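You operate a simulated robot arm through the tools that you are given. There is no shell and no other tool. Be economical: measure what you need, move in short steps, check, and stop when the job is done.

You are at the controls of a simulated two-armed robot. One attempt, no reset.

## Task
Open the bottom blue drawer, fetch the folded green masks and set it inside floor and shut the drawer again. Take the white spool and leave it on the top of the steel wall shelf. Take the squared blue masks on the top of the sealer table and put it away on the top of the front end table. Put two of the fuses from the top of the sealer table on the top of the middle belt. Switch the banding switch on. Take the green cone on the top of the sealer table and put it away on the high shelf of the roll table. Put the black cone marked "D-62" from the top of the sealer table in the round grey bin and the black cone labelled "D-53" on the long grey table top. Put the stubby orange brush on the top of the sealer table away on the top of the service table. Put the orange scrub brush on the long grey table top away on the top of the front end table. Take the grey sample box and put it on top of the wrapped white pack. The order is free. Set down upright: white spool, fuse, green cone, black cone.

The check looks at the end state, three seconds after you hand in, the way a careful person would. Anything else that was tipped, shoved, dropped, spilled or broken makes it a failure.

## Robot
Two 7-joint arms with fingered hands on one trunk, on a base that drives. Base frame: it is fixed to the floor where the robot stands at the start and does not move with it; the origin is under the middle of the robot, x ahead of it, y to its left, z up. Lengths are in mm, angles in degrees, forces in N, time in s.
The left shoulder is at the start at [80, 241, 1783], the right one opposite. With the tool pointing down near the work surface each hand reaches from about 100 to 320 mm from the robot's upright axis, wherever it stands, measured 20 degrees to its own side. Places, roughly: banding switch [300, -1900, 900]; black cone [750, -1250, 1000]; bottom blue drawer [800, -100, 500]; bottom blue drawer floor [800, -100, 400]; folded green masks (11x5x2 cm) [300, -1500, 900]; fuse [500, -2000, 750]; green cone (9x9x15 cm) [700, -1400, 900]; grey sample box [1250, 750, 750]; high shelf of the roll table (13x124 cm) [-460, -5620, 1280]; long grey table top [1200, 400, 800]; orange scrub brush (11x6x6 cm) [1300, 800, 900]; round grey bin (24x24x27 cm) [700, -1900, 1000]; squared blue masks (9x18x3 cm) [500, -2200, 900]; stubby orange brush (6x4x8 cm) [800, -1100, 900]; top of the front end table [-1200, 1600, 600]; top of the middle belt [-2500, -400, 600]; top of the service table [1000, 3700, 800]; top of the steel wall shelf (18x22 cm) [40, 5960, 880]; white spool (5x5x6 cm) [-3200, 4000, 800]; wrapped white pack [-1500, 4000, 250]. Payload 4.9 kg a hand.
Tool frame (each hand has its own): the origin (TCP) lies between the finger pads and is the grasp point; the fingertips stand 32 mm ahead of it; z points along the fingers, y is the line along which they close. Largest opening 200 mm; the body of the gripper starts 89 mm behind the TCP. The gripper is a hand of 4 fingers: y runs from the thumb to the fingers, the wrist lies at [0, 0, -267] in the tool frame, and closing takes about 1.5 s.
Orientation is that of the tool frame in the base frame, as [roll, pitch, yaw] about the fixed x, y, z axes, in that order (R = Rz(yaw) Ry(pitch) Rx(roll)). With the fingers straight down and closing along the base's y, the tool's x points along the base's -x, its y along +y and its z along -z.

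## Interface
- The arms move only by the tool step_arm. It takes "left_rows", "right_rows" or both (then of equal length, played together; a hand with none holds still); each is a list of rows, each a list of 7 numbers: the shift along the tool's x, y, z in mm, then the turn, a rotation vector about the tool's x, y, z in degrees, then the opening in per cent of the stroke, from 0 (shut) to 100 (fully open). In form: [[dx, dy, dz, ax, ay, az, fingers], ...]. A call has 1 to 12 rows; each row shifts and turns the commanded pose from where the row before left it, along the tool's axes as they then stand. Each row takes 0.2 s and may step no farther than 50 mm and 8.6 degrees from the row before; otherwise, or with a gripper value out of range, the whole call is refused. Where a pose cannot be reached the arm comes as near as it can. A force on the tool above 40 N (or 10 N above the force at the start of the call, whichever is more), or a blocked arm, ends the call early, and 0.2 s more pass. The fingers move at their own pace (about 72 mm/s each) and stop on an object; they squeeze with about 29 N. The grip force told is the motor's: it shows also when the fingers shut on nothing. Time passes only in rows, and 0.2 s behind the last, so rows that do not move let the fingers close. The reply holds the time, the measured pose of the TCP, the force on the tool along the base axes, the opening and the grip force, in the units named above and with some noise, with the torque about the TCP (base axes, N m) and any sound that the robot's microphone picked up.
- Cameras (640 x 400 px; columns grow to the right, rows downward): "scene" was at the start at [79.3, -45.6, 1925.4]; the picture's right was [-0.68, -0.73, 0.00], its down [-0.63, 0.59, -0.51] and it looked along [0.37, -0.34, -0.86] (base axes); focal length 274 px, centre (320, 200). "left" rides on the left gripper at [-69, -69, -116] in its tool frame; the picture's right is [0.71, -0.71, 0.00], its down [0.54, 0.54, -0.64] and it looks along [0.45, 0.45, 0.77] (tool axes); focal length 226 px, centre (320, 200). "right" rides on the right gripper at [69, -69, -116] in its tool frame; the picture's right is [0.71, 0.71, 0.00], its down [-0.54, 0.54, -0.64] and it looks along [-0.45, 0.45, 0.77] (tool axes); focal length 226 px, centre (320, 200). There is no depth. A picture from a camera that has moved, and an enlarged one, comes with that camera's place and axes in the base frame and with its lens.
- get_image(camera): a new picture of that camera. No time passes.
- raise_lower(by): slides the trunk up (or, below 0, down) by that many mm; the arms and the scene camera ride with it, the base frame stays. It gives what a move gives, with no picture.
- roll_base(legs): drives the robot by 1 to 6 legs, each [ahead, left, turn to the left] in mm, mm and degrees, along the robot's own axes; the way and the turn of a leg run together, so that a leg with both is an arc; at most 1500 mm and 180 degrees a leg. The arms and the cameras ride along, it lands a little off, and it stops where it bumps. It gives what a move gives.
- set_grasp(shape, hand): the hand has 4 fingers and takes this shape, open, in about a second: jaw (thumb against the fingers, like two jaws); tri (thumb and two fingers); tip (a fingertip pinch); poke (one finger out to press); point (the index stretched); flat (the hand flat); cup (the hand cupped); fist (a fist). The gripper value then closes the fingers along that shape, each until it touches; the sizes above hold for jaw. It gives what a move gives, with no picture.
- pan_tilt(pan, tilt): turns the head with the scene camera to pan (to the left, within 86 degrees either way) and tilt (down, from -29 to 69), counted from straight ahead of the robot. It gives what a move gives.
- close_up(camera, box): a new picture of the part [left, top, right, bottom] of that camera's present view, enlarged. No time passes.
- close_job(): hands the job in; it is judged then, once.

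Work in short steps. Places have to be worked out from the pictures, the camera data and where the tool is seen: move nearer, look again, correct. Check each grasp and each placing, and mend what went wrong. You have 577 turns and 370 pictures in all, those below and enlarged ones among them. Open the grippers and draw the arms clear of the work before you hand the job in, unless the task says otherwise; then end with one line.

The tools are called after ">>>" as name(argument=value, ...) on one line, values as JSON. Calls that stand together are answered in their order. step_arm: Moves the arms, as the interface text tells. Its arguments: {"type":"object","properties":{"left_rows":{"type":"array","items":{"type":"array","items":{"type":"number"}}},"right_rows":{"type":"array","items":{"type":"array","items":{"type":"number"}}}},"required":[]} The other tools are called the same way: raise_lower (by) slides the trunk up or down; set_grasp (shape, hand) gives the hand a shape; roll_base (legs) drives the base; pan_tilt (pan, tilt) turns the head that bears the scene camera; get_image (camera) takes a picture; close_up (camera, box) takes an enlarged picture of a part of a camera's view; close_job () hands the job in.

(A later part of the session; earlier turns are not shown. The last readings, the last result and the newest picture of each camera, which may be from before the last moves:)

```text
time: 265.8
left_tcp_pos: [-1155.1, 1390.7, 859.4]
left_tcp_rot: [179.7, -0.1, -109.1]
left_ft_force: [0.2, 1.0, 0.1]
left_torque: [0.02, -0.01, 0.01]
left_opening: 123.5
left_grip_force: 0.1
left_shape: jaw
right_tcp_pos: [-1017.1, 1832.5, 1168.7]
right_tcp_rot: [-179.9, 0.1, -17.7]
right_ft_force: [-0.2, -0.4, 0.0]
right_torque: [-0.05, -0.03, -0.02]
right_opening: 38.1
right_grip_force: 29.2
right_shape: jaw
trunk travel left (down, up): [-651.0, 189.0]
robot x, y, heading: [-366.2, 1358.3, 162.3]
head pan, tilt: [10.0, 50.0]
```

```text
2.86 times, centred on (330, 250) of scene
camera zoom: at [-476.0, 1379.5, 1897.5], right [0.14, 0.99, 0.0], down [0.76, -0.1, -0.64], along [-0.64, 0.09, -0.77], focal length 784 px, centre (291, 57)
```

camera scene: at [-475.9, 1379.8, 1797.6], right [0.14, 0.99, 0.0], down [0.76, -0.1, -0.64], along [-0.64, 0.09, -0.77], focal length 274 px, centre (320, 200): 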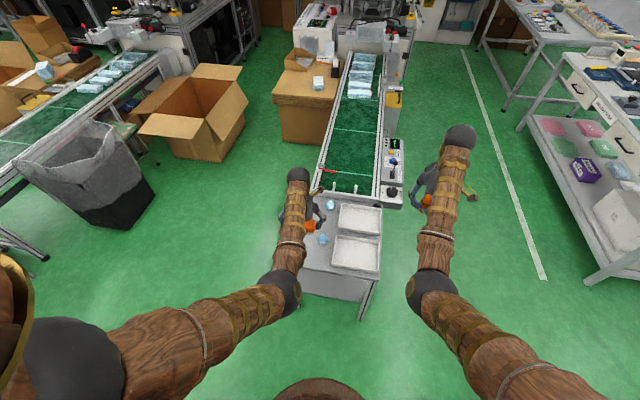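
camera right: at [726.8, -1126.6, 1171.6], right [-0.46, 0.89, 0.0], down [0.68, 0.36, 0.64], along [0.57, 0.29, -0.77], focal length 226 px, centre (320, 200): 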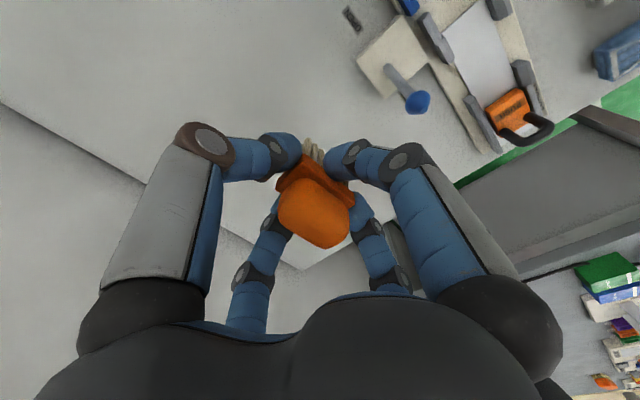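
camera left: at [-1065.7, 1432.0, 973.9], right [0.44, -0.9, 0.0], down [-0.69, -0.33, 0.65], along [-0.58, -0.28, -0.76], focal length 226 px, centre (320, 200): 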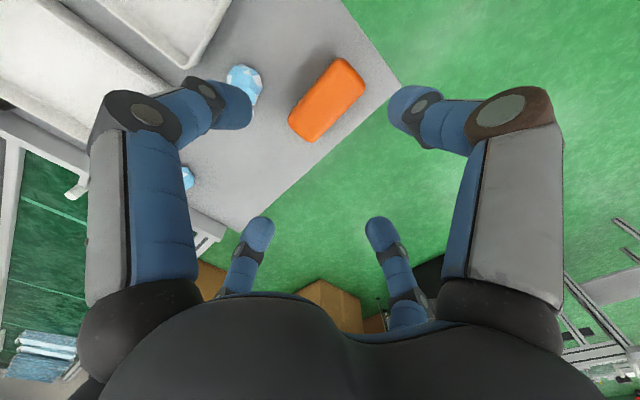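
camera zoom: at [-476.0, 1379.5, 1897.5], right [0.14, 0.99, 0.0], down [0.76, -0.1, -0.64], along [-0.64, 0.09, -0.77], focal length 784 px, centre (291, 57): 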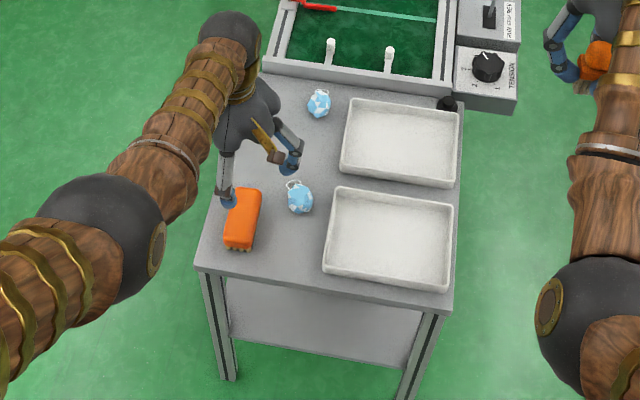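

Brush placed. I raise up, back away, turn around toward the grey table, restoring the left hand yaw.

>>> raise_lower(by=170)

>>> roll_base(legs=[[-420, 0, 0], [0, 0, -120], [0, 0, -61]])

>>> step_arm(left_rows=[[0, 0, 0, 0, 0, -8.4, 62], [0, 0, 0, 0, 0, -8.4, 62], [0, 0, 0, 0, 0, -8.4, 62], [0, 0, 0, 0, 0, -8.4, 62], [0, 0, 0, 0, 0, -8.4, 62], [0, 0, 0, 0, 0, -8.4, 62], [0, 0, 0, 0, 0, -8.4, 62], [0, 0, 0, 0, 0, -8.4, 62], [0, 0, 0, 0, 0, -8.4, 62], [0, 0, 0, 0, 0, -8.4, 62], [0, 0, 0, 0, 0, -7, 62]])

>>> set_grasp(hand="left", shape="tip")

```text
time: 267.7
left_tcp_pos: [-1155.5, 1390.1, 1028.5]
left_tcp_rot: [179.7, -0.1, -109.2]
left_ft_force: [0.2, -1.1, 0.5]
left_torque: [0.0, 0.02, 0.0]
left_opening: 123.2
left_grip_force: 0.1
left_shape: jaw
right_tcp_pos: [-1016.6, 1831.3, 1338.6]
right_tcp_rot: [-179.9, 0.0, -17.7]
right_ft_force: [-0.4, -0.1, -0.7]
right_torque: [-0.01, 0.0, -0.01]
right_opening: 38.8
right_grip_force: 28.8
right_shape: jaw
trunk travel left (down, up): [-821.0, 19.0]
robot x, y, heading: [-364.8, 1357.0, 162.3]
head pan, tilt: [10.0, 50.0]
```

```text
time: 278.0
left_tcp_pos: [817.6, 1207.2, 1027.6]
left_tcp_rot: [179.8, -0.2, 71.3]
left_ft_force: [-0.3, -1.0, -0.3]
left_torque: [-0.03, 0.02, -0.01]
left_opening: 123.5
left_grip_force: 0.1
left_shape: jaw
right_tcp_pos: [682.4, 765.0, 1338.7]
right_tcp_rot: [-179.9, 0.0, 162.9]
right_ft_force: [0.2, -0.5, -0.8]
right_torque: [0.0, -0.05, 0.01]
right_opening: 38.2
right_grip_force: 28.5
right_shape: jaw
trunk travel left (down, up): [-821.0, 19.0]
robot x, y, heading: [32.5, 1232.1, -17.3]
head pan, tilt: [10.0, 50.0]
```

```text
time: 280.4
left_tcp_pos: [817.2, 1206.8, 1027.2]
left_tcp_rot: [180.0, 0.4, 162.5]
left_ft_force: [0.3, 0.6, 0.9]
left_torque: [-0.03, 0.0, 0.0]
left_opening: 123.5
left_grip_force: 0.2
left_shape: jaw
right_tcp_pos: [683.8, 763.5, 1338.5]
right_tcp_rot: [180.0, 0.0, 162.9]
right_ft_force: [0.7, 0.1, -1.0]
right_torque: [-0.02, -0.03, -0.01]
right_opening: 38.3
right_grip_force: 29.4
right_shape: jaw
trunk travel left (down, up): [-821.0, 19.0]
robot x, y, heading: [34.1, 1228.4, -17.4]
head pan, tilt: [10.0, 50.0]
```

```text
time: 281.3
left_tcp_pos: [817.5, 1207.6, 1027.0]
left_tcp_rot: [179.9, 0.4, 162.3]
left_ft_force: [0.2, 0.2, 0.1]
left_torque: [0.01, 0.0, -0.01]
left_opening: 199.9
left_grip_force: 0.0
left_shape: tip
right_tcp_pos: [683.1, 763.4, 1338.7]
right_tcp_rot: [-179.9, -0.1, 163.0]
right_ft_force: [-0.1, 0.6, -0.3]
right_torque: [0.01, 0.01, 0.0]
right_opening: 38.2
right_grip_force: 28.5
right_shape: jaw
trunk travel left (down, up): [-821.0, 19.0]
robot x, y, heading: [32.2, 1226.0, -17.1]
head pan, tilt: [10.0, 50.0]
```

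I lift the left hand 300 while lowering the trunk 300 (keeping heights), then drive to the sample box.

>>> step_arm(left_rows=[[0, 0, -50, 0, 0.4, 0, 60], [0, 0, -50, 0, 0, 0, 50], [0, 0, -50, 0, 0, 0, 50], [0, 0, -50, 0, 0, 0, 50], [0, 0, -50, 0, 0, 0, 50], [0, 0, -50, 0, 0, 0, 50]])

>>> raise_lower(by=-300)

>>> roll_base(legs=[[0, 0, -2.2], [480, -220, 0]])

>>> get_image(camera="left")

>>> get_image(camera="scene")

```text
time: 282.7
left_tcp_pos: [815.4, 1208.8, 1332.0]
left_tcp_rot: [179.9, -0.2, 162.4]
left_ft_force: [-0.2, -0.1, 0.0]
left_torque: [0.03, -0.01, 0.0]
left_opening: 100.6
left_grip_force: 0.0
left_shape: tip
right_tcp_pos: [681.6, 763.7, 1337.9]
right_tcp_rot: [-179.9, 0.0, 162.9]
right_ft_force: [0.6, 2.1, -0.8]
right_torque: [0.03, 0.0, -0.02]
right_opening: 38.4
right_grip_force: 29.0
right_shape: jaw
trunk travel left (down, up): [-821.0, 19.0]
robot x, y, heading: [32.0, 1228.7, -17.2]
head pan, tilt: [10.0, 50.0]
```

```text
time: 285.7
left_tcp_pos: [816.1, 1208.1, 1032.2]
left_tcp_rot: [179.9, 0.0, 162.4]
left_ft_force: [-0.4, -1.0, 0.9]
left_torque: [0.02, -0.04, 0.01]
left_opening: 100.5
left_grip_force: 0.1
left_shape: tip
right_tcp_pos: [682.2, 764.0, 1038.4]
right_tcp_rot: [-179.9, 0.0, 162.9]
right_ft_force: [-0.2, -0.2, -0.3]
right_torque: [-0.01, 0.0, 0.0]
right_opening: 38.3
right_grip_force: 29.0
right_shape: jaw
trunk travel left (down, up): [-521.0, 319.0]
robot x, y, heading: [29.8, 1232.1, -17.3]
head pan, tilt: [10.0, 50.0]
```

```text
time: 289.1
left_tcp_pos: [1181.8, 820.3, 1032.0]
left_tcp_rot: [179.8, -0.2, 160.9]
left_ft_force: [0.2, 0.4, 0.8]
left_torque: [0.0, -0.01, -0.04]
left_opening: 100.5
left_grip_force: 0.0
left_shape: tip
right_tcp_pos: [1037.6, 377.1, 1040.3]
right_tcp_rot: [-179.8, -0.1, 161.4]
right_ft_force: [-0.2, 0.0, -0.6]
right_torque: [-0.04, 0.01, 0.01]
right_opening: 38.2
right_grip_force: 28.6
right_shape: jaw
trunk travel left (down, up): [-521.0, 319.0]
robot x, y, heading: [399.6, 862.1, -18.8]
head pan, tilt: [10.0, 50.0]
```

```text
241 pictures are left
camera left: at [1226.0, 730.8, 1148.0], right [-0.9, -0.44, 0.0], down [-0.33, 0.69, 0.64], along [-0.28, 0.58, -0.76], focal length 226 px, centre (320, 200)
```

left: 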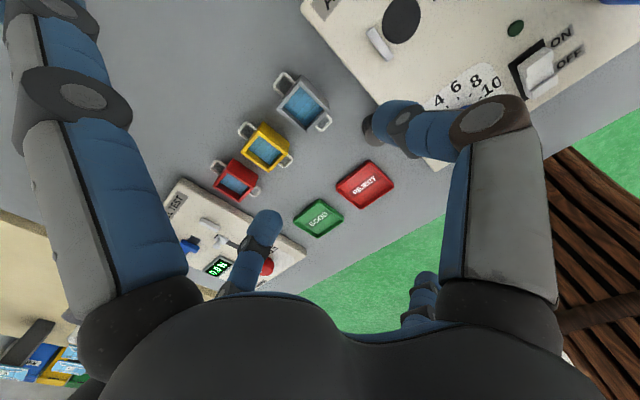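

```text
240 pictures are left
camera scene: at [503.5, 841.1, 1767.6], right [-0.15, -0.99, 0.0], down [-0.76, 0.12, -0.64], along [0.64, -0.1, -0.77], focal length 274 px, centre (320, 200)
```

scene: 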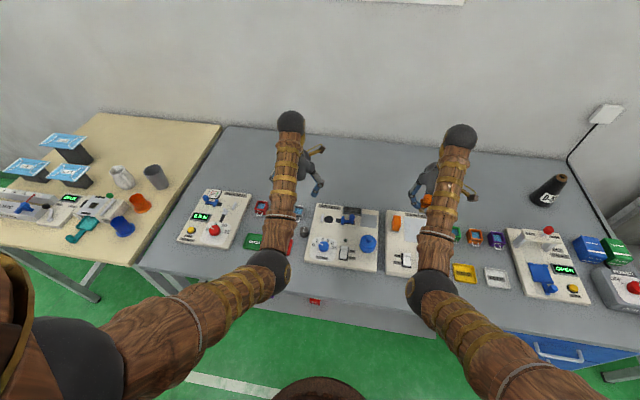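

Grey box center ~(1208,815). I set the opening to 70 mm, shift over it and go down to 945.

>>> step_arm(left_rows=[[-26, 4, 10, 0, 0, 0, 36], [0, 0, 38, 0, 0, 0, 36], [0, 0, 38, 0, 0, 0, 36]])

>>> get_image(camera="left")

```text
time: 289.9
left_tcp_pos: [1210.3, 812.8, 944.4]
left_tcp_rot: [179.9, -0.1, 160.9]
left_ft_force: [0.7, -0.3, -0.1]
left_torque: [-0.01, 0.01, 0.01]
left_opening: 72.2
left_grip_force: 0.0
left_shape: tip
right_tcp_pos: [1038.4, 378.3, 1037.8]
right_tcp_rot: [-179.9, -0.1, 161.3]
right_ft_force: [-0.6, -0.1, -0.3]
right_torque: [0.01, 0.01, -0.01]
right_opening: 38.3
right_grip_force: 28.9
right_shape: jaw
trunk travel left (down, up): [-521.0, 319.0]
robot x, y, heading: [399.3, 862.8, -18.7]
head pan, tilt: [10.0, 50.0]
```

```text
239 pictures are left
camera left: at [1253.9, 723.8, 1060.3], right [-0.9, -0.44, 0.0], down [-0.33, 0.69, 0.64], along [-0.28, 0.58, -0.76], focal length 226 px, centre (320, 200)
```

left: 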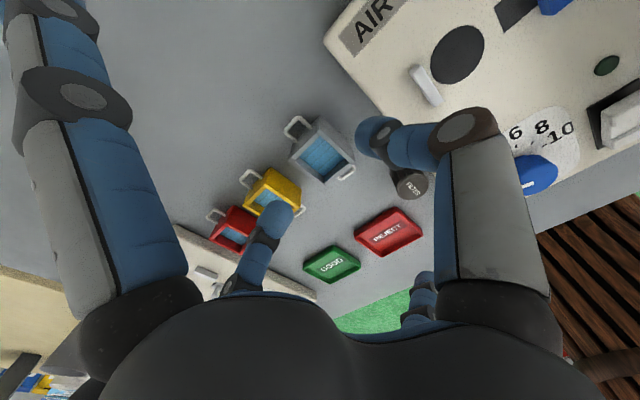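

The gap to the yellow box is ~22 mm; I narrow to 60 mm, shift 4 mm right, and descend to 884.

>>> step_arm(left_rows=[[0, -4, 0, 0, 0, 0, 30], [0, 0, 20, 0, 0, 0, 30], [0, 0, 20, 0, 0, 0, 30], [0, 0, 18, 0, 0, 0, 30]])

>>> get_image(camera="left")

```text
time: 290.9
left_tcp_pos: [1206.6, 811.4, 887.5]
left_tcp_rot: [179.9, -0.1, 160.9]
left_ft_force: [0.0, 0.7, 1.1]
left_torque: [0.01, 0.02, -0.02]
left_opening: 60.4
left_grip_force: 0.1
left_shape: tip
right_tcp_pos: [1036.7, 377.6, 1038.3]
right_tcp_rot: [-179.9, 0.1, 161.4]
right_ft_force: [0.2, 0.0, -1.1]
right_torque: [-0.01, 0.01, 0.02]
right_opening: 38.6
right_grip_force: 28.6
right_shape: jaw
trunk travel left (down, up): [-521.0, 319.0]
robot x, y, heading: [397.5, 861.2, -18.7]
head pan, tilt: [10.0, 50.0]
```

```text
238 pictures are left
camera left: at [1251.8, 721.7, 1003.1], right [-0.9, -0.44, 0.0], down [-0.33, 0.69, 0.64], along [-0.28, 0.58, -0.76], focal length 226 px, centre (320, 200)
```

left: 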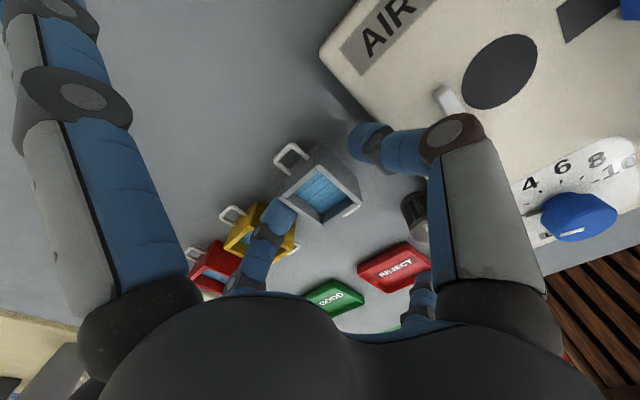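

The fingers straddle the box. Close.

>>> step_arm(left_rows=[[0, 0, 0, 0, 0, 0, 5], [0, 0, 0, 0, 0, 0, 5], [0, 0, 0, 0, 0, 0, 5], [0, 0, 0, 0, 0, 0, 5]])

>>> raise_lower(by=150)

>>> get_image(camera="left")

```text
time: 291.9
left_tcp_pos: [1208.2, 810.6, 887.1]
left_tcp_rot: [179.9, -0.1, 160.8]
left_ft_force: [-0.3, -0.4, -0.4]
left_torque: [-0.02, 0.0, 0.03]
left_opening: 38.7
left_grip_force: 29.5
left_shape: tip
right_tcp_pos: [1036.9, 375.9, 1039.5]
right_tcp_rot: [-179.9, 0.0, 161.3]
right_ft_force: [0.1, 0.7, -1.0]
right_torque: [0.02, -0.02, -0.03]
right_opening: 38.4
right_grip_force: 29.0
right_shape: jaw
trunk travel left (down, up): [-521.0, 319.0]
robot x, y, heading: [400.6, 862.4, -18.8]
head pan, tilt: [10.0, 50.0]
```

```text
time: 293.6
left_tcp_pos: [1208.1, 810.7, 1035.9]
left_tcp_rot: [-179.9, -0.1, 160.8]
left_ft_force: [0.9, 0.4, -0.9]
left_torque: [0.01, 0.0, -0.02]
left_opening: 38.7
left_grip_force: 28.8
left_shape: tip
right_tcp_pos: [1037.2, 377.0, 1188.6]
right_tcp_rot: [-179.9, -0.1, 161.3]
right_ft_force: [0.1, -0.1, -1.7]
right_torque: [0.0, -0.03, -0.06]
right_opening: 38.5
right_grip_force: 29.2
right_shape: jaw
trunk travel left (down, up): [-671.0, 169.0]
robot x, y, heading: [401.0, 860.5, -19.0]
head pan, tilt: [10.0, 50.0]
```

```text
237 pictures are left
camera left: at [1251.9, 721.5, 1152.9], right [-0.9, -0.44, 0.0], down [-0.33, 0.69, 0.65], along [-0.28, 0.58, -0.76], focal length 226 px, centre (320, 200)
```

left: 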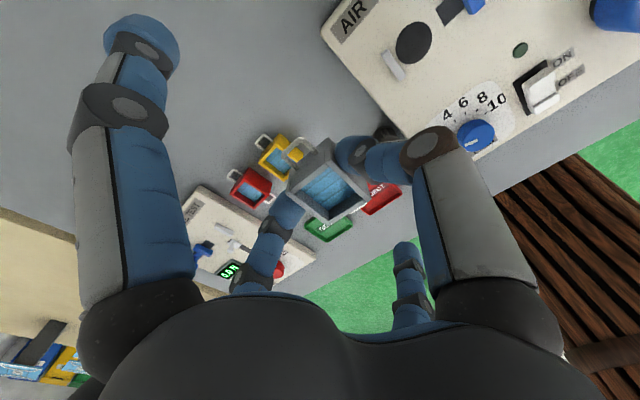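

Sample box held cleanly. I back away, turn 90° left and drive toward the service table.

>>> roll_base(legs=[[-350, 0, 0], [0, 0, 89.7], [1350, 0, 0]])

>>> pan_tilt(pan=0, tilt=38)

>>> get_image(camera="scene")

```text
time: 306.1
left_tcp_pos: [415.0, 3060.2, 1038.2]
left_tcp_rot: [180.0, -0.2, -104.7]
left_ft_force: [-0.2, 0.4, -0.8]
left_torque: [0.03, 0.0, 0.0]
left_opening: 38.5
left_grip_force: 28.7
left_shape: tip
right_tcp_pos: [859.2, 2923.4, 1189.2]
right_tcp_rot: [-179.9, 0.0, -104.3]
right_ft_force: [-0.5, 0.6, -0.1]
right_torque: [0.0, 0.0, 0.0]
right_opening: 38.4
right_grip_force: 28.9
right_shape: jaw
trunk travel left (down, up): [-671.0, 169.0]
robot x, y, heading: [426.1, 2250.1, 75.5]
head pan, tilt: [10.0, 50.0]
```

```text
time: 306.8
left_tcp_pos: [414.7, 3061.3, 1037.9]
left_tcp_rot: [179.9, -0.2, -104.7]
left_ft_force: [0.0, 0.1, -0.4]
left_torque: [-0.01, 0.02, 0.03]
left_opening: 38.7
left_grip_force: 29.0
left_shape: tip
right_tcp_pos: [859.8, 2924.6, 1189.0]
right_tcp_rot: [-179.9, -0.1, -104.3]
right_ft_force: [-0.4, 0.6, 0.1]
right_torque: [-0.02, -0.02, 0.01]
right_opening: 38.4
right_grip_force: 28.6
right_shape: jaw
trunk travel left (down, up): [-671.0, 169.0]
robot x, y, heading: [426.0, 2251.3, 75.6]
head pan, tilt: [0.0, 38.0]
```

```text
236 pictures are left
camera scene: at [454.4, 2365.2, 1934.6], right [0.97, -0.25, 0.0], down [-0.15, -0.6, -0.79], along [0.2, 0.76, -0.62], focal length 274 px, centre (320, 200)
```

scene: 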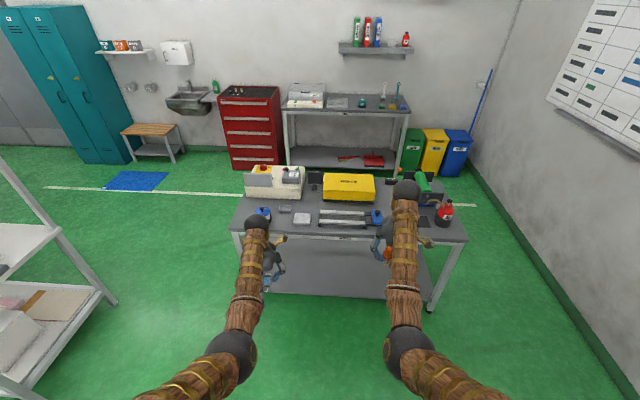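

Zoom on the service table to choose a free spot.

>>> close_up(camera="scene", box=[225, 155, 475, 255])

```text
2.56 times, centred on (350, 205) of scene
camera zoom: at [454.4, 2365.2, 1934.6], right [0.97, -0.25, 0.0], down [-0.15, -0.6, -0.79], along [0.2, 0.76, -0.62], focal length 703 px, centre (243, 187)
```

zoom: 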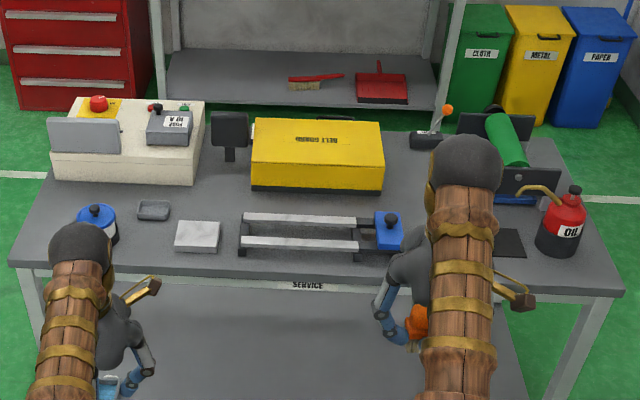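

I drive to bring the right hand above the gap between the clamp and the black pad at the table's right front.

>>> roll_base(legs=[[0, 0, -3], [560, -210, 0]])

>>> get_image(camera="right")

>>> get_image(camera="scene")

```text
time: 310.6
left_tcp_pos: [811.1, 3550.5, 1037.6]
left_tcp_rot: [179.9, -0.1, -107.1]
left_ft_force: [-0.7, -0.9, -0.2]
left_torque: [0.03, -0.02, -0.01]
left_opening: 38.9
left_grip_force: 28.9
left_shape: tip
right_tcp_pos: [1247.4, 3395.3, 1189.5]
right_tcp_rot: [-179.9, 0.0, -106.6]
right_ft_force: [-0.2, 0.6, 0.3]
right_torque: [0.0, -0.04, -0.03]
right_opening: 38.4
right_grip_force: 28.9
right_shape: jaw
trunk travel left (down, up): [-671.0, 169.0]
robot x, y, heading: [785.6, 2744.9, 73.1]
head pan, tilt: [0.0, 38.0]
```

```text
234 pictures are left
camera right: at [1294.6, 3309.4, 1306.8], right [-0.88, -0.47, 0.0], down [-0.37, 0.67, 0.64], along [-0.3, 0.57, -0.77], focal length 226 px, centre (320, 200)
```

right: 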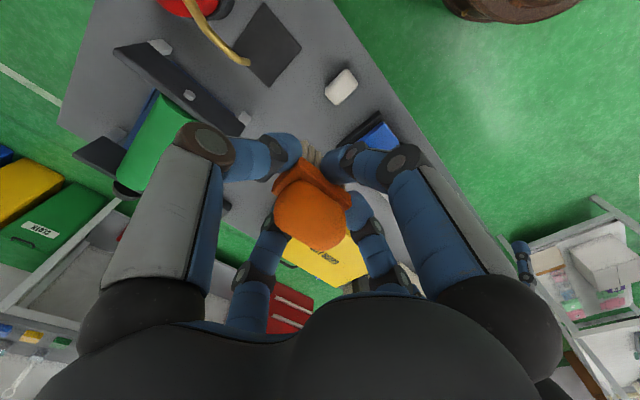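

```text
233 pictures are left
camera scene: at [820.9, 2852.1, 1934.9], right [0.96, -0.29, 0.0], down [-0.18, -0.59, -0.79], along [0.23, 0.76, -0.62], focal length 274 px, centre (320, 200)
```

scene: 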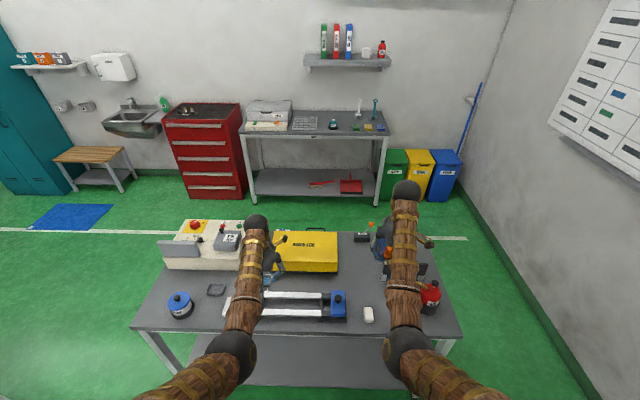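

A clear spot is (1278,3447). I drive 150 closer for vertical reach and pull the right hand back accordingly, then go down.

>>> roll_base(legs=[[150, 0, 0]])

>>> step_arm(right_rows=[[30, -5, 0, 0, 0, 0, 5], [30, -5, 0, 0, 0, 0, 5], [30, -5, 0, 0, 0, 0, 5], [0, 0, 45, 0, 0, 0, 5], [0, 0, 45, 0, 0, 0, 5], [0, 0, 45, 0, 0, 0, 5]])

>>> get_image(camera="right")

>>> get_image(camera="scene")

```text
time: 312.0
left_tcp_pos: [851.5, 3696.0, 1038.8]
left_tcp_rot: [179.9, 0.1, -107.0]
left_ft_force: [0.7, -0.2, -0.7]
left_torque: [0.03, -0.04, 0.02]
left_opening: 39.0
left_grip_force: 29.2
left_shape: tip
right_tcp_pos: [1291.4, 3540.8, 1190.2]
right_tcp_rot: [-180.0, 0.1, -106.5]
right_ft_force: [0.2, 0.1, -0.8]
right_torque: [0.03, 0.01, -0.02]
right_opening: 38.1
right_grip_force: 28.9
right_shape: jaw
trunk travel left (down, up): [-671.0, 169.0]
robot x, y, heading: [832.1, 2887.6, 73.3]
head pan, tilt: [0.0, 38.0]
```

```text
time: 313.4
left_tcp_pos: [854.9, 3697.7, 1037.7]
left_tcp_rot: [179.8, -0.1, -107.0]
left_ft_force: [0.4, 0.1, -1.1]
left_torque: [0.03, -0.01, -0.01]
left_opening: 38.6
left_grip_force: 28.6
left_shape: tip
right_tcp_pos: [1282.1, 3452.9, 1053.3]
right_tcp_rot: [180.0, 0.0, -106.6]
right_ft_force: [-0.7, -0.6, -1.2]
right_torque: [0.04, 0.01, -0.02]
right_opening: 38.5
right_grip_force: 28.7
right_shape: jaw
trunk travel left (down, up): [-671.0, 169.0]
robot x, y, heading: [835.3, 2889.2, 73.3]
head pan, tilt: [0.0, 38.0]
```

```text
232 pictures are left
camera right: at [1327.6, 3366.9, 1171.1], right [-0.88, -0.48, 0.0], down [-0.37, 0.67, 0.64], along [-0.31, 0.56, -0.77], focal length 226 px, centre (320, 200)
```

right: 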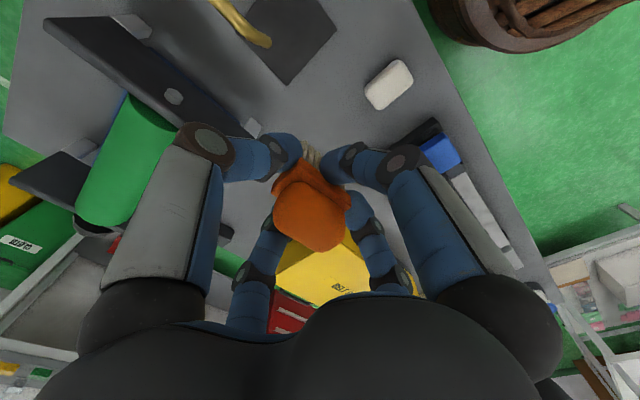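

```text
231 pictures are left
camera scene: at [866.5, 3001.0, 1934.8], right [0.96, -0.29, 0.0], down [-0.18, -0.59, -0.79], along [0.23, 0.75, -0.62], focal length 274 px, centre (320, 200)
```

scene: 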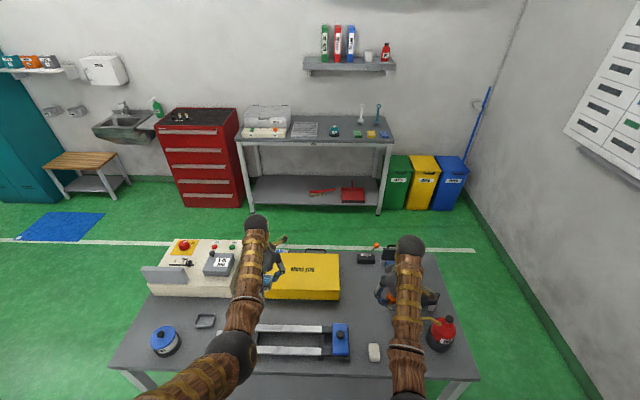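

The spot below is clear. Descend, feeling for contact near 892.

>>> step_arm(right_rows=[[0, 0, 45, 0, 0, 0, 5], [0, 0, 45, 0, 0, 0, 5], [0, 0, 45, 0, 0, 0, 5], [0, 0, 12, 0, 0, 0, 5]])

>>> step_arm(right_rows=[[0, 0, 6, 0, 0, 0, 5], [0, 0, 6, 0, 0, 0, 5], [0, 0, 6, 0, 0, 0, 5], [0, 0, 6, 0, 0, 0, 5], [0, 0, 6, 0, 0, 0, 5]])

```text
time: 314.4
left_tcp_pos: [852.7, 3698.5, 1037.6]
left_tcp_rot: [179.9, -0.2, -107.0]
left_ft_force: [-0.1, 0.0, -0.3]
left_torque: [-0.01, 0.02, -0.01]
left_opening: 38.9
left_grip_force: 28.8
left_shape: tip
right_tcp_pos: [1280.9, 3453.2, 905.1]
right_tcp_rot: [-179.9, 0.0, -106.7]
right_ft_force: [-0.2, 0.2, -1.4]
right_torque: [-0.01, 0.02, -0.02]
right_opening: 38.4
right_grip_force: 29.0
right_shape: jaw
trunk travel left (down, up): [-671.0, 169.0]
robot x, y, heading: [830.2, 2887.2, 73.6]
head pan, tilt: [0.0, 38.0]
```

```text
time: 315.6
left_tcp_pos: [852.6, 3698.5, 1037.4]
left_tcp_rot: [179.9, -0.1, -107.0]
left_ft_force: [0.5, -0.3, -0.4]
left_torque: [0.03, -0.02, -0.02]
left_opening: 38.7
left_grip_force: 29.2
left_shape: tip
right_tcp_pos: [1281.2, 3454.7, 876.0]
right_tcp_rot: [-179.9, -0.1, -106.6]
right_ft_force: [-0.1, 0.3, -0.6]
right_torque: [0.02, -0.04, 0.01]
right_opening: 38.4
right_grip_force: 28.9
right_shape: jaw
trunk travel left (down, up): [-671.0, 169.0]
robot x, y, heading: [834.0, 2889.0, 73.5]
head pan, tilt: [0.0, 38.0]
```

No contact yet; continue down in small steps.

>>> step_arm(right_rows=[[0, 0, 6, 0, 0, 0, 5], [0, 0, 6, 0, 0, 0, 5], [0, 0, 6, 0, 0, 0, 5], [0, 0, 6, 0, 0, 0, 5], [0, 0, 6, 0, 0, 0, 5], [0, 0, 6, 0, 0, 0, 5], [0, 0, 6, 0, 0, 0, 5]])

>>> get_image(camera="right")

```text
time: 317.1
left_tcp_pos: [851.8, 3695.5, 1039.2]
left_tcp_rot: [-180.0, 0.1, -107.0]
left_ft_force: [0.0, 1.1, -0.4]
left_torque: [0.0, -0.03, -0.02]
left_opening: 38.8
left_grip_force: 29.0
left_shape: tip
right_tcp_pos: [1282.5, 3454.8, 846.9]
right_tcp_rot: [-179.9, 0.5, -106.5]
right_ft_force: [-10.0, -18.4, 39.2]
right_torque: [-0.25, 0.08, -0.24]
right_opening: 40.1
right_grip_force: 28.9
right_shape: jaw
trunk travel left (down, up): [-671.0, 169.0]
robot x, y, heading: [833.1, 2889.8, 73.2]
head pan, tilt: [0.0, 38.0]
stopped in row 7 (right hand): the force on the tool passed its limit at 48 N (the readings are from after the stop); the commanded pose is now the measured one
```

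```text
230 pictures are left
camera right: at [1327.4, 3368.6, 963.8], right [-0.88, -0.48, -0.01], down [-0.37, 0.67, 0.65], along [-0.3, 0.57, -0.76], focal length 226 px, centre (320, 200)
```

right: 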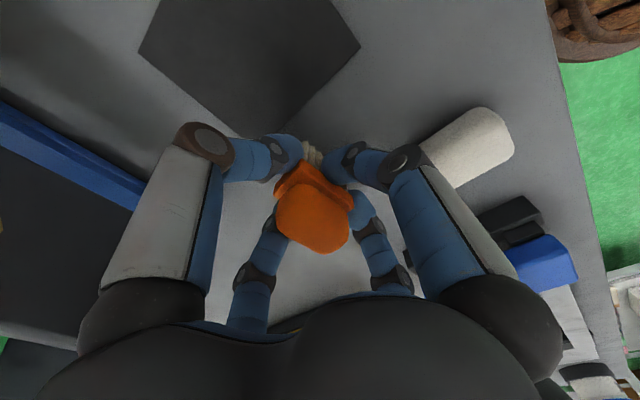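

Contact (table ~793). Ease, open modestly to 44% (white item nearby but clear), and rise.

>>> step_arm(right_rows=[[0, 0, -4, 0, 0, 0, 5], [0, 0, 0, 0, 0, 0, 30], [0, 0, 0, 0, 0, 0, 44], [0, 0, 0, 0, 0, 0, 44], [0, 0, 0, 0, 0, 0, 44]])

>>> get_image(camera="right")

>>> step_arm(right_rows=[[0, 0, -30, 0, 0, 0, 44], [0, 0, -45, 0, 0, 0, 44], [0, 0, -45, 0, 0, 0, 44], [0, 0, -45, 0, 0, 0, 44], [0, 0, -45, 0, 0, 0, 44]])

>>> get_image(camera="right")

```text
time: 318.3
left_tcp_pos: [852.8, 3698.9, 1037.1]
left_tcp_rot: [180.0, -0.1, -107.1]
left_ft_force: [0.5, -0.8, -0.9]
left_torque: [0.04, -0.01, -0.03]
left_opening: 38.6
left_grip_force: 28.8
left_shape: tip
right_tcp_pos: [1282.2, 3456.6, 847.3]
right_tcp_rot: [-179.9, 0.5, -106.5]
right_ft_force: [-0.4, 0.0, -0.4]
right_torque: [0.0, 0.01, 0.01]
right_opening: 87.6
right_grip_force: 0.0
right_shape: jaw
trunk travel left (down, up): [-671.0, 169.0]
robot x, y, heading: [834.3, 2885.8, 73.4]
head pan, tilt: [0.0, 38.0]
```

```text
229 pictures are left
camera right: at [1328.2, 3370.0, 963.6], right [-0.88, -0.48, -0.01], down [-0.37, 0.67, 0.65], along [-0.3, 0.57, -0.76], focal length 226 px, centre (320, 200)
```

right: 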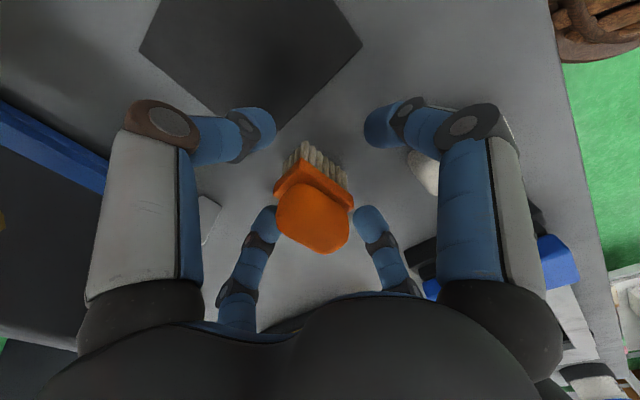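

```text
time: 319.5
left_tcp_pos: [852.9, 3697.7, 1037.7]
left_tcp_rot: [179.8, 0.0, -106.9]
left_ft_force: [0.0, -1.2, -0.4]
left_torque: [-0.01, -0.03, -0.02]
left_opening: 38.7
left_grip_force: 28.9
left_shape: tip
right_tcp_pos: [1283.6, 3456.4, 1057.4]
right_tcp_rot: [-179.9, 0.2, -106.6]
right_ft_force: [-0.3, 0.2, -1.0]
right_torque: [0.02, -0.03, -0.01]
right_opening: 87.6
right_grip_force: 0.0
right_shape: jaw
trunk travel left (down, up): [-671.0, 169.0]
robot x, y, heading: [832.8, 2889.4, 73.4]
head pan, tilt: [0.0, 38.0]
```

```text
228 pictures are left
camera right: at [1328.7, 3370.1, 1173.3], right [-0.88, -0.48, 0.0], down [-0.37, 0.67, 0.64], along [-0.3, 0.57, -0.76], focal length 226 px, centre (320, 200)
```

right: 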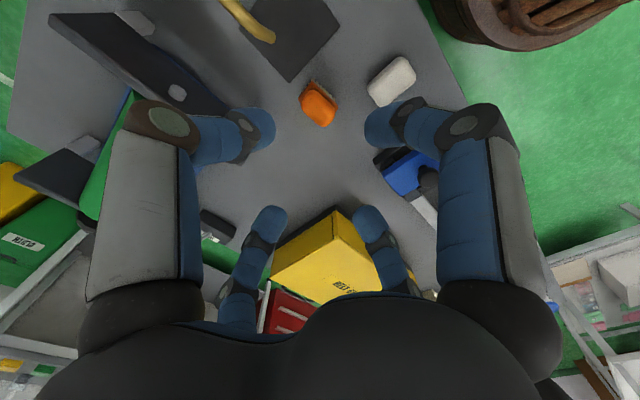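

Stubby brush stands. I back off 500, turn to heading ~161° and look for the wrapped white pack.

>>> roll_base(legs=[[-450, 0, 0], [0, 0, 88]])

>>> pan_tilt(pan=-10, tilt=30)

>>> get_image(camera="scene")

```text
time: 325.8
left_tcp_pos: [-98.6, 2549.8, 1037.4]
left_tcp_rot: [179.9, 0.0, -21.2]
left_ft_force: [0.0, 0.6, -1.7]
left_torque: [-0.01, -0.02, -0.05]
left_opening: 38.6
left_grip_force: 29.4
left_shape: tip
right_tcp_pos: [174.7, 2960.2, 1056.0]
right_tcp_rot: [-179.9, 0.2, -20.8]
right_ft_force: [0.9, -0.4, -0.5]
right_torque: [-0.04, 0.03, -0.01]
right_opening: 87.9
right_grip_force: 0.1
right_shape: jaw
trunk travel left (down, up): [-671.0, 169.0]
robot x, y, heading: [709.4, 2473.2, 159.1]
head pan, tilt: [0.0, 38.0]
```

```text
time: 326.6
left_tcp_pos: [-96.7, 2549.3, 1037.2]
left_tcp_rot: [180.0, -0.2, -21.3]
left_ft_force: [-0.7, 0.2, -0.2]
left_torque: [-0.01, 0.01, -0.02]
left_opening: 38.6
left_grip_force: 28.9
left_shape: tip
right_tcp_pos: [173.6, 2959.6, 1055.4]
right_tcp_rot: [-179.9, 0.3, -20.8]
right_ft_force: [-0.9, -0.5, 0.3]
right_torque: [0.0, 0.03, 0.0]
right_opening: 87.7
right_grip_force: 0.0
right_shape: jaw
trunk travel left (down, up): [-671.0, 169.0]
robot x, y, heading: [709.6, 2468.0, 159.1]
head pan, tilt: [-10.0, 30.0]
```

```text
227 pictures are left
camera scene: at [602.0, 2526.3, 1947.0], right [0.51, 0.86, 0.0], down [0.43, -0.26, -0.87], along [-0.74, 0.44, -0.5], focal length 274 px, centre (320, 200)
```

scene: 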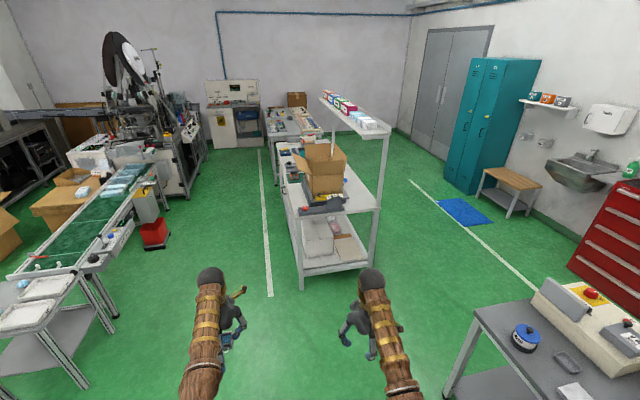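

The pack lies on the lower shelf of the cart. Zoom there.

>>> close_up(camera="scene", box=[260, 80, 420, 300])

```text
1.82 times, centred on (340, 190) of scene
camera zoom: at [602.0, 2526.3, 1947.0], right [0.51, 0.86, 0.0], down [0.43, -0.26, -0.87], along [-0.74, 0.44, -0.5], focal length 499 px, centre (284, 218)
```

zoom: 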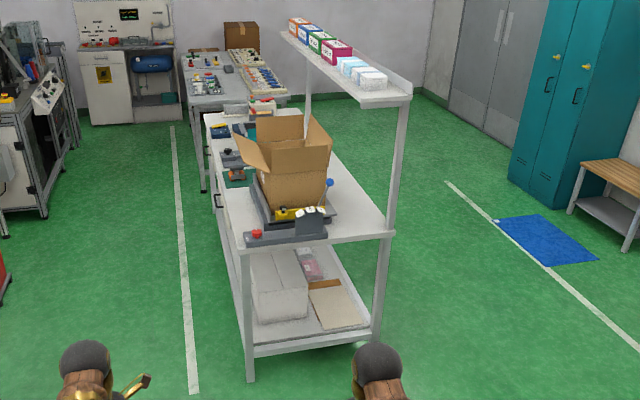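

The pack should be toward the cart's far right side. I go around: face +u, strafe left through the corridor, drive forward, turn to face the cart from its right side.

>>> roll_base(legs=[[0, 0, -88], [0, 1310, 0], [1500, 0, 0], [300, 0, 0]])

>>> pan_tilt(pan=80, tilt=30)

>>> get_image(camera="scene")

```text
time: 345.5
left_tcp_pos: [-30.0, 5373.0, 1038.9]
left_tcp_rot: [179.9, 0.0, -107.2]
left_ft_force: [0.3, -1.1, -0.8]
left_torque: [0.0, 0.04, -0.02]
left_opening: 38.4
left_grip_force: 29.1
left_shape: tip
right_tcp_pos: [397.6, 5130.8, 1056.6]
right_tcp_rot: [-179.9, 0.4, -106.7]
right_ft_force: [-0.2, -0.9, 0.6]
right_torque: [0.02, -0.01, 0.04]
right_opening: 87.5
right_grip_force: 0.1
right_shape: jaw
trunk travel left (down, up): [-671.0, 169.0]
robot x, y, heading: [-57.4, 4566.6, 73.0]
head pan, tilt: [-10.0, 30.0]
```

```text
time: 347.1
left_tcp_pos: [-29.4, 5374.6, 1036.5]
left_tcp_rot: [-180.0, -0.1, -107.1]
left_ft_force: [0.1, 0.7, -0.8]
left_torque: [0.0, 0.0, 0.02]
left_opening: 38.5
left_grip_force: 29.2
left_shape: tip
right_tcp_pos: [398.1, 5132.1, 1055.2]
right_tcp_rot: [-179.9, 0.4, -106.8]
right_ft_force: [0.3, 0.3, 0.8]
right_torque: [0.0, -0.01, 0.01]
right_opening: 87.5
right_grip_force: 0.0
right_shape: jaw
trunk travel left (down, up): [-671.0, 169.0]
robot x, y, heading: [-55.6, 4565.0, 73.3]
head pan, tilt: [80.0, 30.0]
```

```text
225 pictures are left
camera scene: at [-125.9, 4636.2, 1947.1], right [0.45, 0.89, 0.0], down [0.45, -0.23, -0.87], along [-0.77, 0.39, -0.5], focal length 274 px, centre (320, 200)
```

scene: 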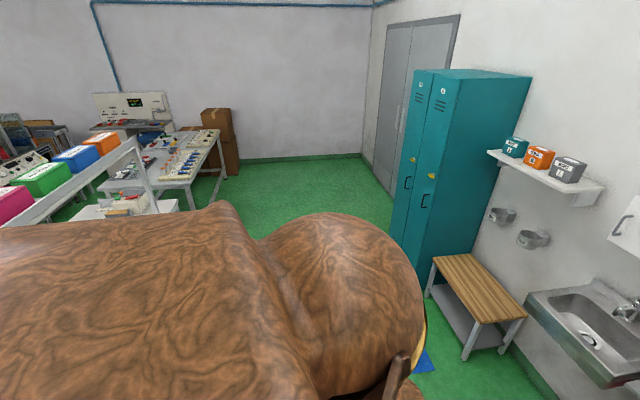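

I turn to face the cart.

>>> roll_base(legs=[[0, 0, 150], [0, 0, 28]])

>>> pan_tilt(pan=-40, tilt=40)

>>> get_image(camera="scene")

```text
time: 355.1
left_tcp_pos: [-100.8, 3758.1, 1037.0]
left_tcp_rot: [179.9, -0.1, 71.2]
left_ft_force: [-0.9, -1.0, 0.4]
left_torque: [-0.01, -0.01, 0.01]
left_opening: 38.4
left_grip_force: 29.1
left_shape: tip
right_tcp_pos: [-523.3, 4010.4, 1056.3]
right_tcp_rot: [-179.9, 0.3, 71.8]
right_ft_force: [-0.4, 0.2, 0.6]
right_torque: [0.0, 0.01, -0.01]
right_opening: 87.7
right_grip_force: 0.0
right_shape: jaw
trunk travel left (down, up): [-671.0, 169.0]
robot x, y, heading: [-54.1, 4564.1, -108.6]
head pan, tilt: [80.0, 30.0]
```

```text
time: 357.1
left_tcp_pos: [-99.6, 3756.7, 1037.3]
left_tcp_rot: [180.0, -0.1, 71.3]
left_ft_force: [0.2, -0.3, 0.2]
left_torque: [0.0, 0.0, -0.02]
left_opening: 38.5
left_grip_force: 28.9
left_shape: tip
right_tcp_pos: [-522.7, 4011.7, 1056.6]
right_tcp_rot: [-179.9, 0.3, 71.6]
right_ft_force: [0.9, 0.2, -0.4]
right_torque: [-0.01, 0.0, 0.0]
right_opening: 87.9
right_grip_force: 0.0
right_shape: jaw
trunk travel left (down, up): [-671.0, 169.0]
robot x, y, heading: [-54.7, 4563.2, -108.6]
head pan, tilt: [-40.0, 40.0]
```

```text
224 pictures are left
camera scene: at [-136.3, 4492.0, 1931.7], right [-0.53, 0.85, 0.0], down [0.55, 0.34, -0.77], along [-0.65, -0.4, -0.64], focal length 274 px, centre (320, 200)
```

scene: 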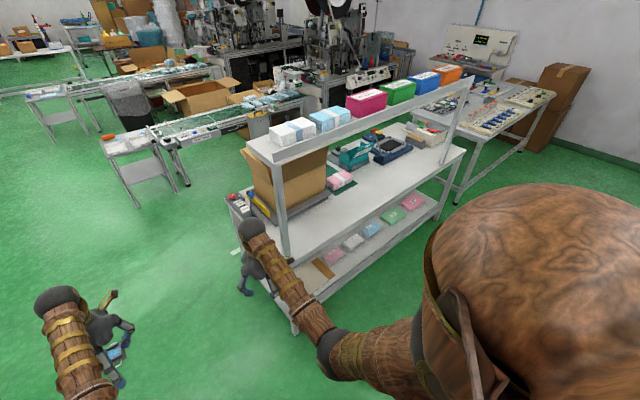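

A row of wrapped packs lies along the right edge of the lower shelf; the white one is there. Zoom.

>>> close_up(camera="scene", box=[280, 150, 480, 310])

```text
2.50 times, centred on (380, 230) of scene
camera zoom: at [-136.3, 4492.0, 1931.7], right [-0.53, 0.85, 0.0], down [0.55, 0.34, -0.77], along [-0.65, -0.4, -0.64], focal length 686 px, centre (170, 125)
```

zoom: 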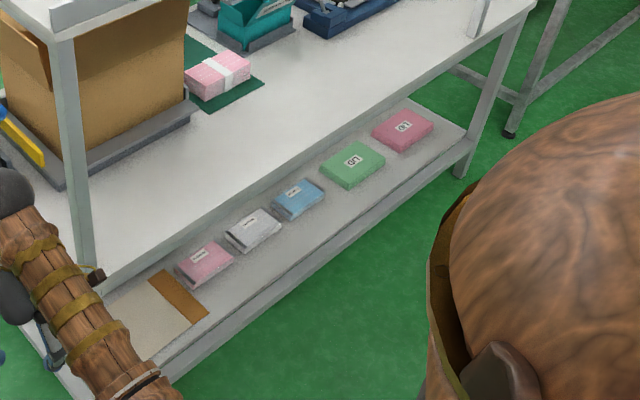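

The white pack is ~250 mm inside the cart's open side on the lower shelf. Plan: approach with the trunk low and the hand tilted ~20°. First I move the right hand out of the way and strafe to the pack.

>>> step_arm(right_rows=[[22, -43, 0, 0, 0, 0, 44], [22, -43, 0, 0, 0, 0, 44], [22, -43, 0, 0, 0, 0, 44], [22, -43, 0, 0, 0, 0, 44], [22, -43, 0, 0, 0, 0, 44], [22, -43, 0, 0, 0, 0, 44], [22, -43, 0, 0, 0, 0, 44], [22, -43, 0, 0, 0, 0, 44], [22, -43, 0, 0, 0, 0, 44], [22, -43, 0, 0, 0, 0, 44]])

>>> roll_base(legs=[[0, 0, -0.7], [0, -1380, 0]])

>>> pan_tilt(pan=15, tilt=50)

>>> get_image(camera="scene")

```text
time: 359.3
left_tcp_pos: [-100.5, 3758.4, 1037.7]
left_tcp_rot: [179.9, -0.1, 71.3]
left_ft_force: [-0.8, 0.7, -0.9]
left_torque: [-0.02, 0.02, 0.01]
left_opening: 38.4
left_grip_force: 29.4
left_shape: tip
right_tcp_pos: [-862.5, 4353.0, 1052.5]
right_tcp_rot: [-180.0, 0.2, 71.8]
right_ft_force: [-0.4, -0.6, -0.5]
right_torque: [0.02, 0.0, 0.0]
right_opening: 87.8
right_grip_force: 0.1
right_shape: jaw
trunk travel left (down, up): [-671.0, 169.0]
robot x, y, heading: [-56.2, 4564.3, -108.2]
head pan, tilt: [-40.0, 40.0]
```

```text
time: 363.2
left_tcp_pos: [-653.7, 3947.5, 1033.6]
left_tcp_rot: [-179.9, -0.4, 70.8]
left_ft_force: [0.9, -0.6, -1.5]
left_torque: [0.0, 0.09, 0.0]
left_opening: 38.2
left_grip_force: 29.1
left_shape: tip
right_tcp_pos: [-1409.8, 4554.7, 1056.8]
right_tcp_rot: [-179.7, 0.1, 70.7]
right_ft_force: [0.3, -0.1, 0.0]
right_torque: [0.05, 0.04, 0.01]
right_opening: 87.7
right_grip_force: 0.1
right_shape: jaw
trunk travel left (down, up): [-671.0, 169.0]
robot x, y, heading: [-604.2, 4757.0, -109.3]
head pan, tilt: [-40.0, 40.0]
stopped in leg 2: the force on the tool passed its limit at 132 N (the readings are from after the stop); the commanded pose is now the measured one
```

```text
time: 364.4
left_tcp_pos: [-657.1, 3948.2, 1034.6]
left_tcp_rot: [179.8, -0.5, 70.9]
left_ft_force: [23.6, -9.9, -3.8]
left_torque: [1.42, 2.76, 2.16]
left_opening: 38.4
left_grip_force: 28.6
left_shape: tip
right_tcp_pos: [-1413.9, 4558.5, 1054.5]
right_tcp_rot: [-179.8, 0.2, 70.7]
right_ft_force: [0.5, 0.0, 0.2]
right_torque: [0.02, -0.01, 0.0]
right_opening: 88.1
right_grip_force: 0.0
right_shape: jaw
trunk travel left (down, up): [-671.0, 169.0]
robot x, y, heading: [-605.6, 4754.5, -109.4]
head pan, tilt: [15.0, 50.0]
```

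```text
222 pictures are left
camera scene: at [-619.7, 4649.9, 1917.4], right [-1.0, 0.08, 0.0], down [0.06, 0.76, -0.64], along [-0.05, -0.64, -0.77], focal length 274 px, centre (320, 200)
```

scene: 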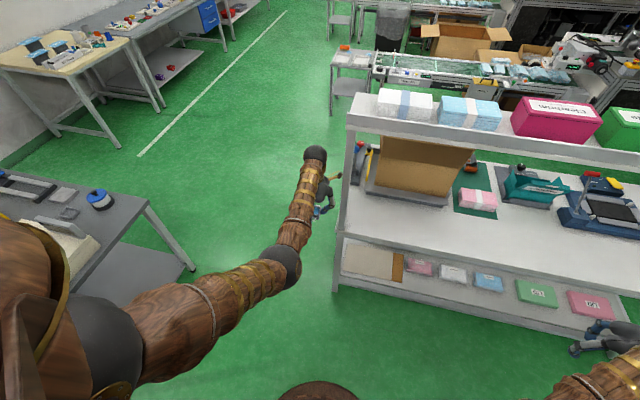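

The left hand touched the cart's end post. I strafe back left, retreat, and check nothing moved.

>>> roll_base(legs=[[0, 120, 0], [-350, 0, 0]])

>>> get_image(camera="scene")

>>> get_image(camera="left")

```text
time: 367.6
left_tcp_pos: [-427.1, 4245.8, 1034.8]
left_tcp_rot: [179.8, -0.5, 71.2]
left_ft_force: [-0.3, -0.3, 1.6]
left_torque: [0.03, -0.01, 0.01]
left_opening: 38.1
left_grip_force: 28.9
left_shape: tip
right_tcp_pos: [-1186.6, 4847.2, 1052.1]
right_tcp_rot: [180.0, 0.1, 71.1]
right_ft_force: [-0.4, -0.1, 0.6]
right_torque: [-0.01, -0.03, 0.0]
right_opening: 87.8
right_grip_force: 0.1
right_shape: jaw
trunk travel left (down, up): [-671.0, 169.0]
robot x, y, heading: [-378.1, 5053.8, -108.9]
head pan, tilt: [15.0, 50.0]
```

```text
221 pictures are left
camera scene: at [-396.2, 4945.6, 1917.3], right [-1.0, 0.07, 0.0], down [0.05, 0.77, -0.64], along [-0.04, -0.64, -0.77], focal length 274 px, centre (320, 200)
```

scene: 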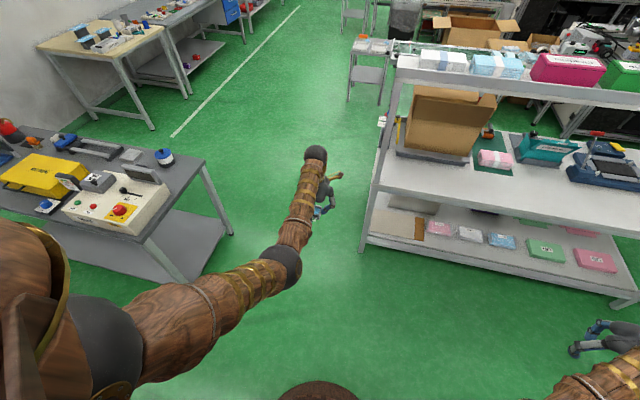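

```text
220 pictures are left
camera left: at [-514.4, 4199.9, 1149.6], right [-0.44, 0.9, 0.0], down [0.68, 0.33, 0.65], along [0.58, 0.29, -0.76], focal length 226 px, centre (320, 200)
```

left: 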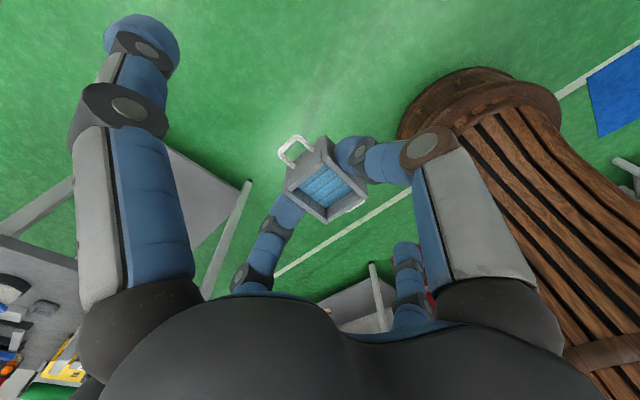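

Cart and box are fine. Now strafe right 900 at this safe distance and zoom on the packs.

>>> roll_base(legs=[[0, -900, 0]])

>>> pan_tilt(pan=10, tilt=50)

>>> get_image(camera="scene")

```text
time: 372.3
left_tcp_pos: [-1294.4, 4547.3, 1035.3]
left_tcp_rot: [179.8, -0.4, 69.6]
left_ft_force: [0.5, 0.1, -1.0]
left_torque: [0.0, 0.01, 0.0]
left_opening: 38.3
left_grip_force: 29.6
left_shape: tip
right_tcp_pos: [-2037.4, 5170.2, 1055.4]
right_tcp_rot: [-179.9, 0.2, 69.6]
right_ft_force: [-0.3, 0.5, -1.5]
right_torque: [0.03, 0.01, 0.01]
right_opening: 87.9
right_grip_force: 0.0
right_shape: jaw
trunk travel left (down, up): [-671.0, 169.0]
robot x, y, heading: [-1226.1, 5355.3, -110.5]
head pan, tilt: [15.0, 50.0]
```

```text
time: 373.0
left_tcp_pos: [-1292.4, 4550.2, 1038.9]
left_tcp_rot: [179.9, -0.2, 69.6]
left_ft_force: [-0.5, 0.3, -0.2]
left_torque: [0.01, 0.0, 0.03]
left_opening: 38.2
left_grip_force: 29.1
left_shape: tip
right_tcp_pos: [-2035.8, 5173.9, 1057.6]
right_tcp_rot: [-179.9, 0.6, 69.6]
right_ft_force: [1.1, -0.3, 0.1]
right_torque: [0.01, -0.01, 0.0]
right_opening: 87.9
right_grip_force: 0.0
right_shape: jaw
trunk travel left (down, up): [-671.0, 169.0]
robot x, y, heading: [-1225.8, 5352.3, -110.3]
head pan, tilt: [10.0, 50.0]
```

```text
219 pictures are left
camera scene: at [-1253.8, 5232.9, 1917.7], right [-0.98, 0.18, 0.0], down [0.14, 0.76, -0.64], along [-0.11, -0.63, -0.77], focal length 274 px, centre (320, 200)
```

scene: 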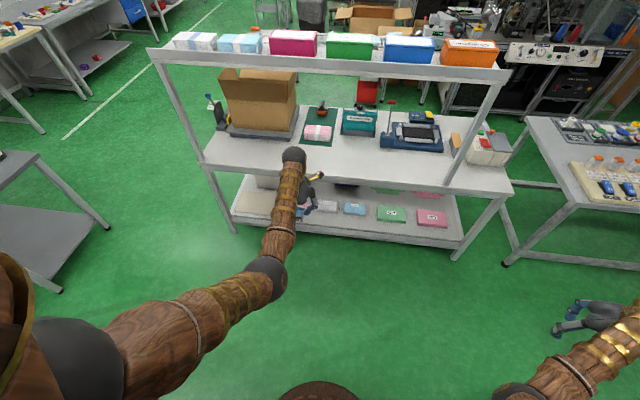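

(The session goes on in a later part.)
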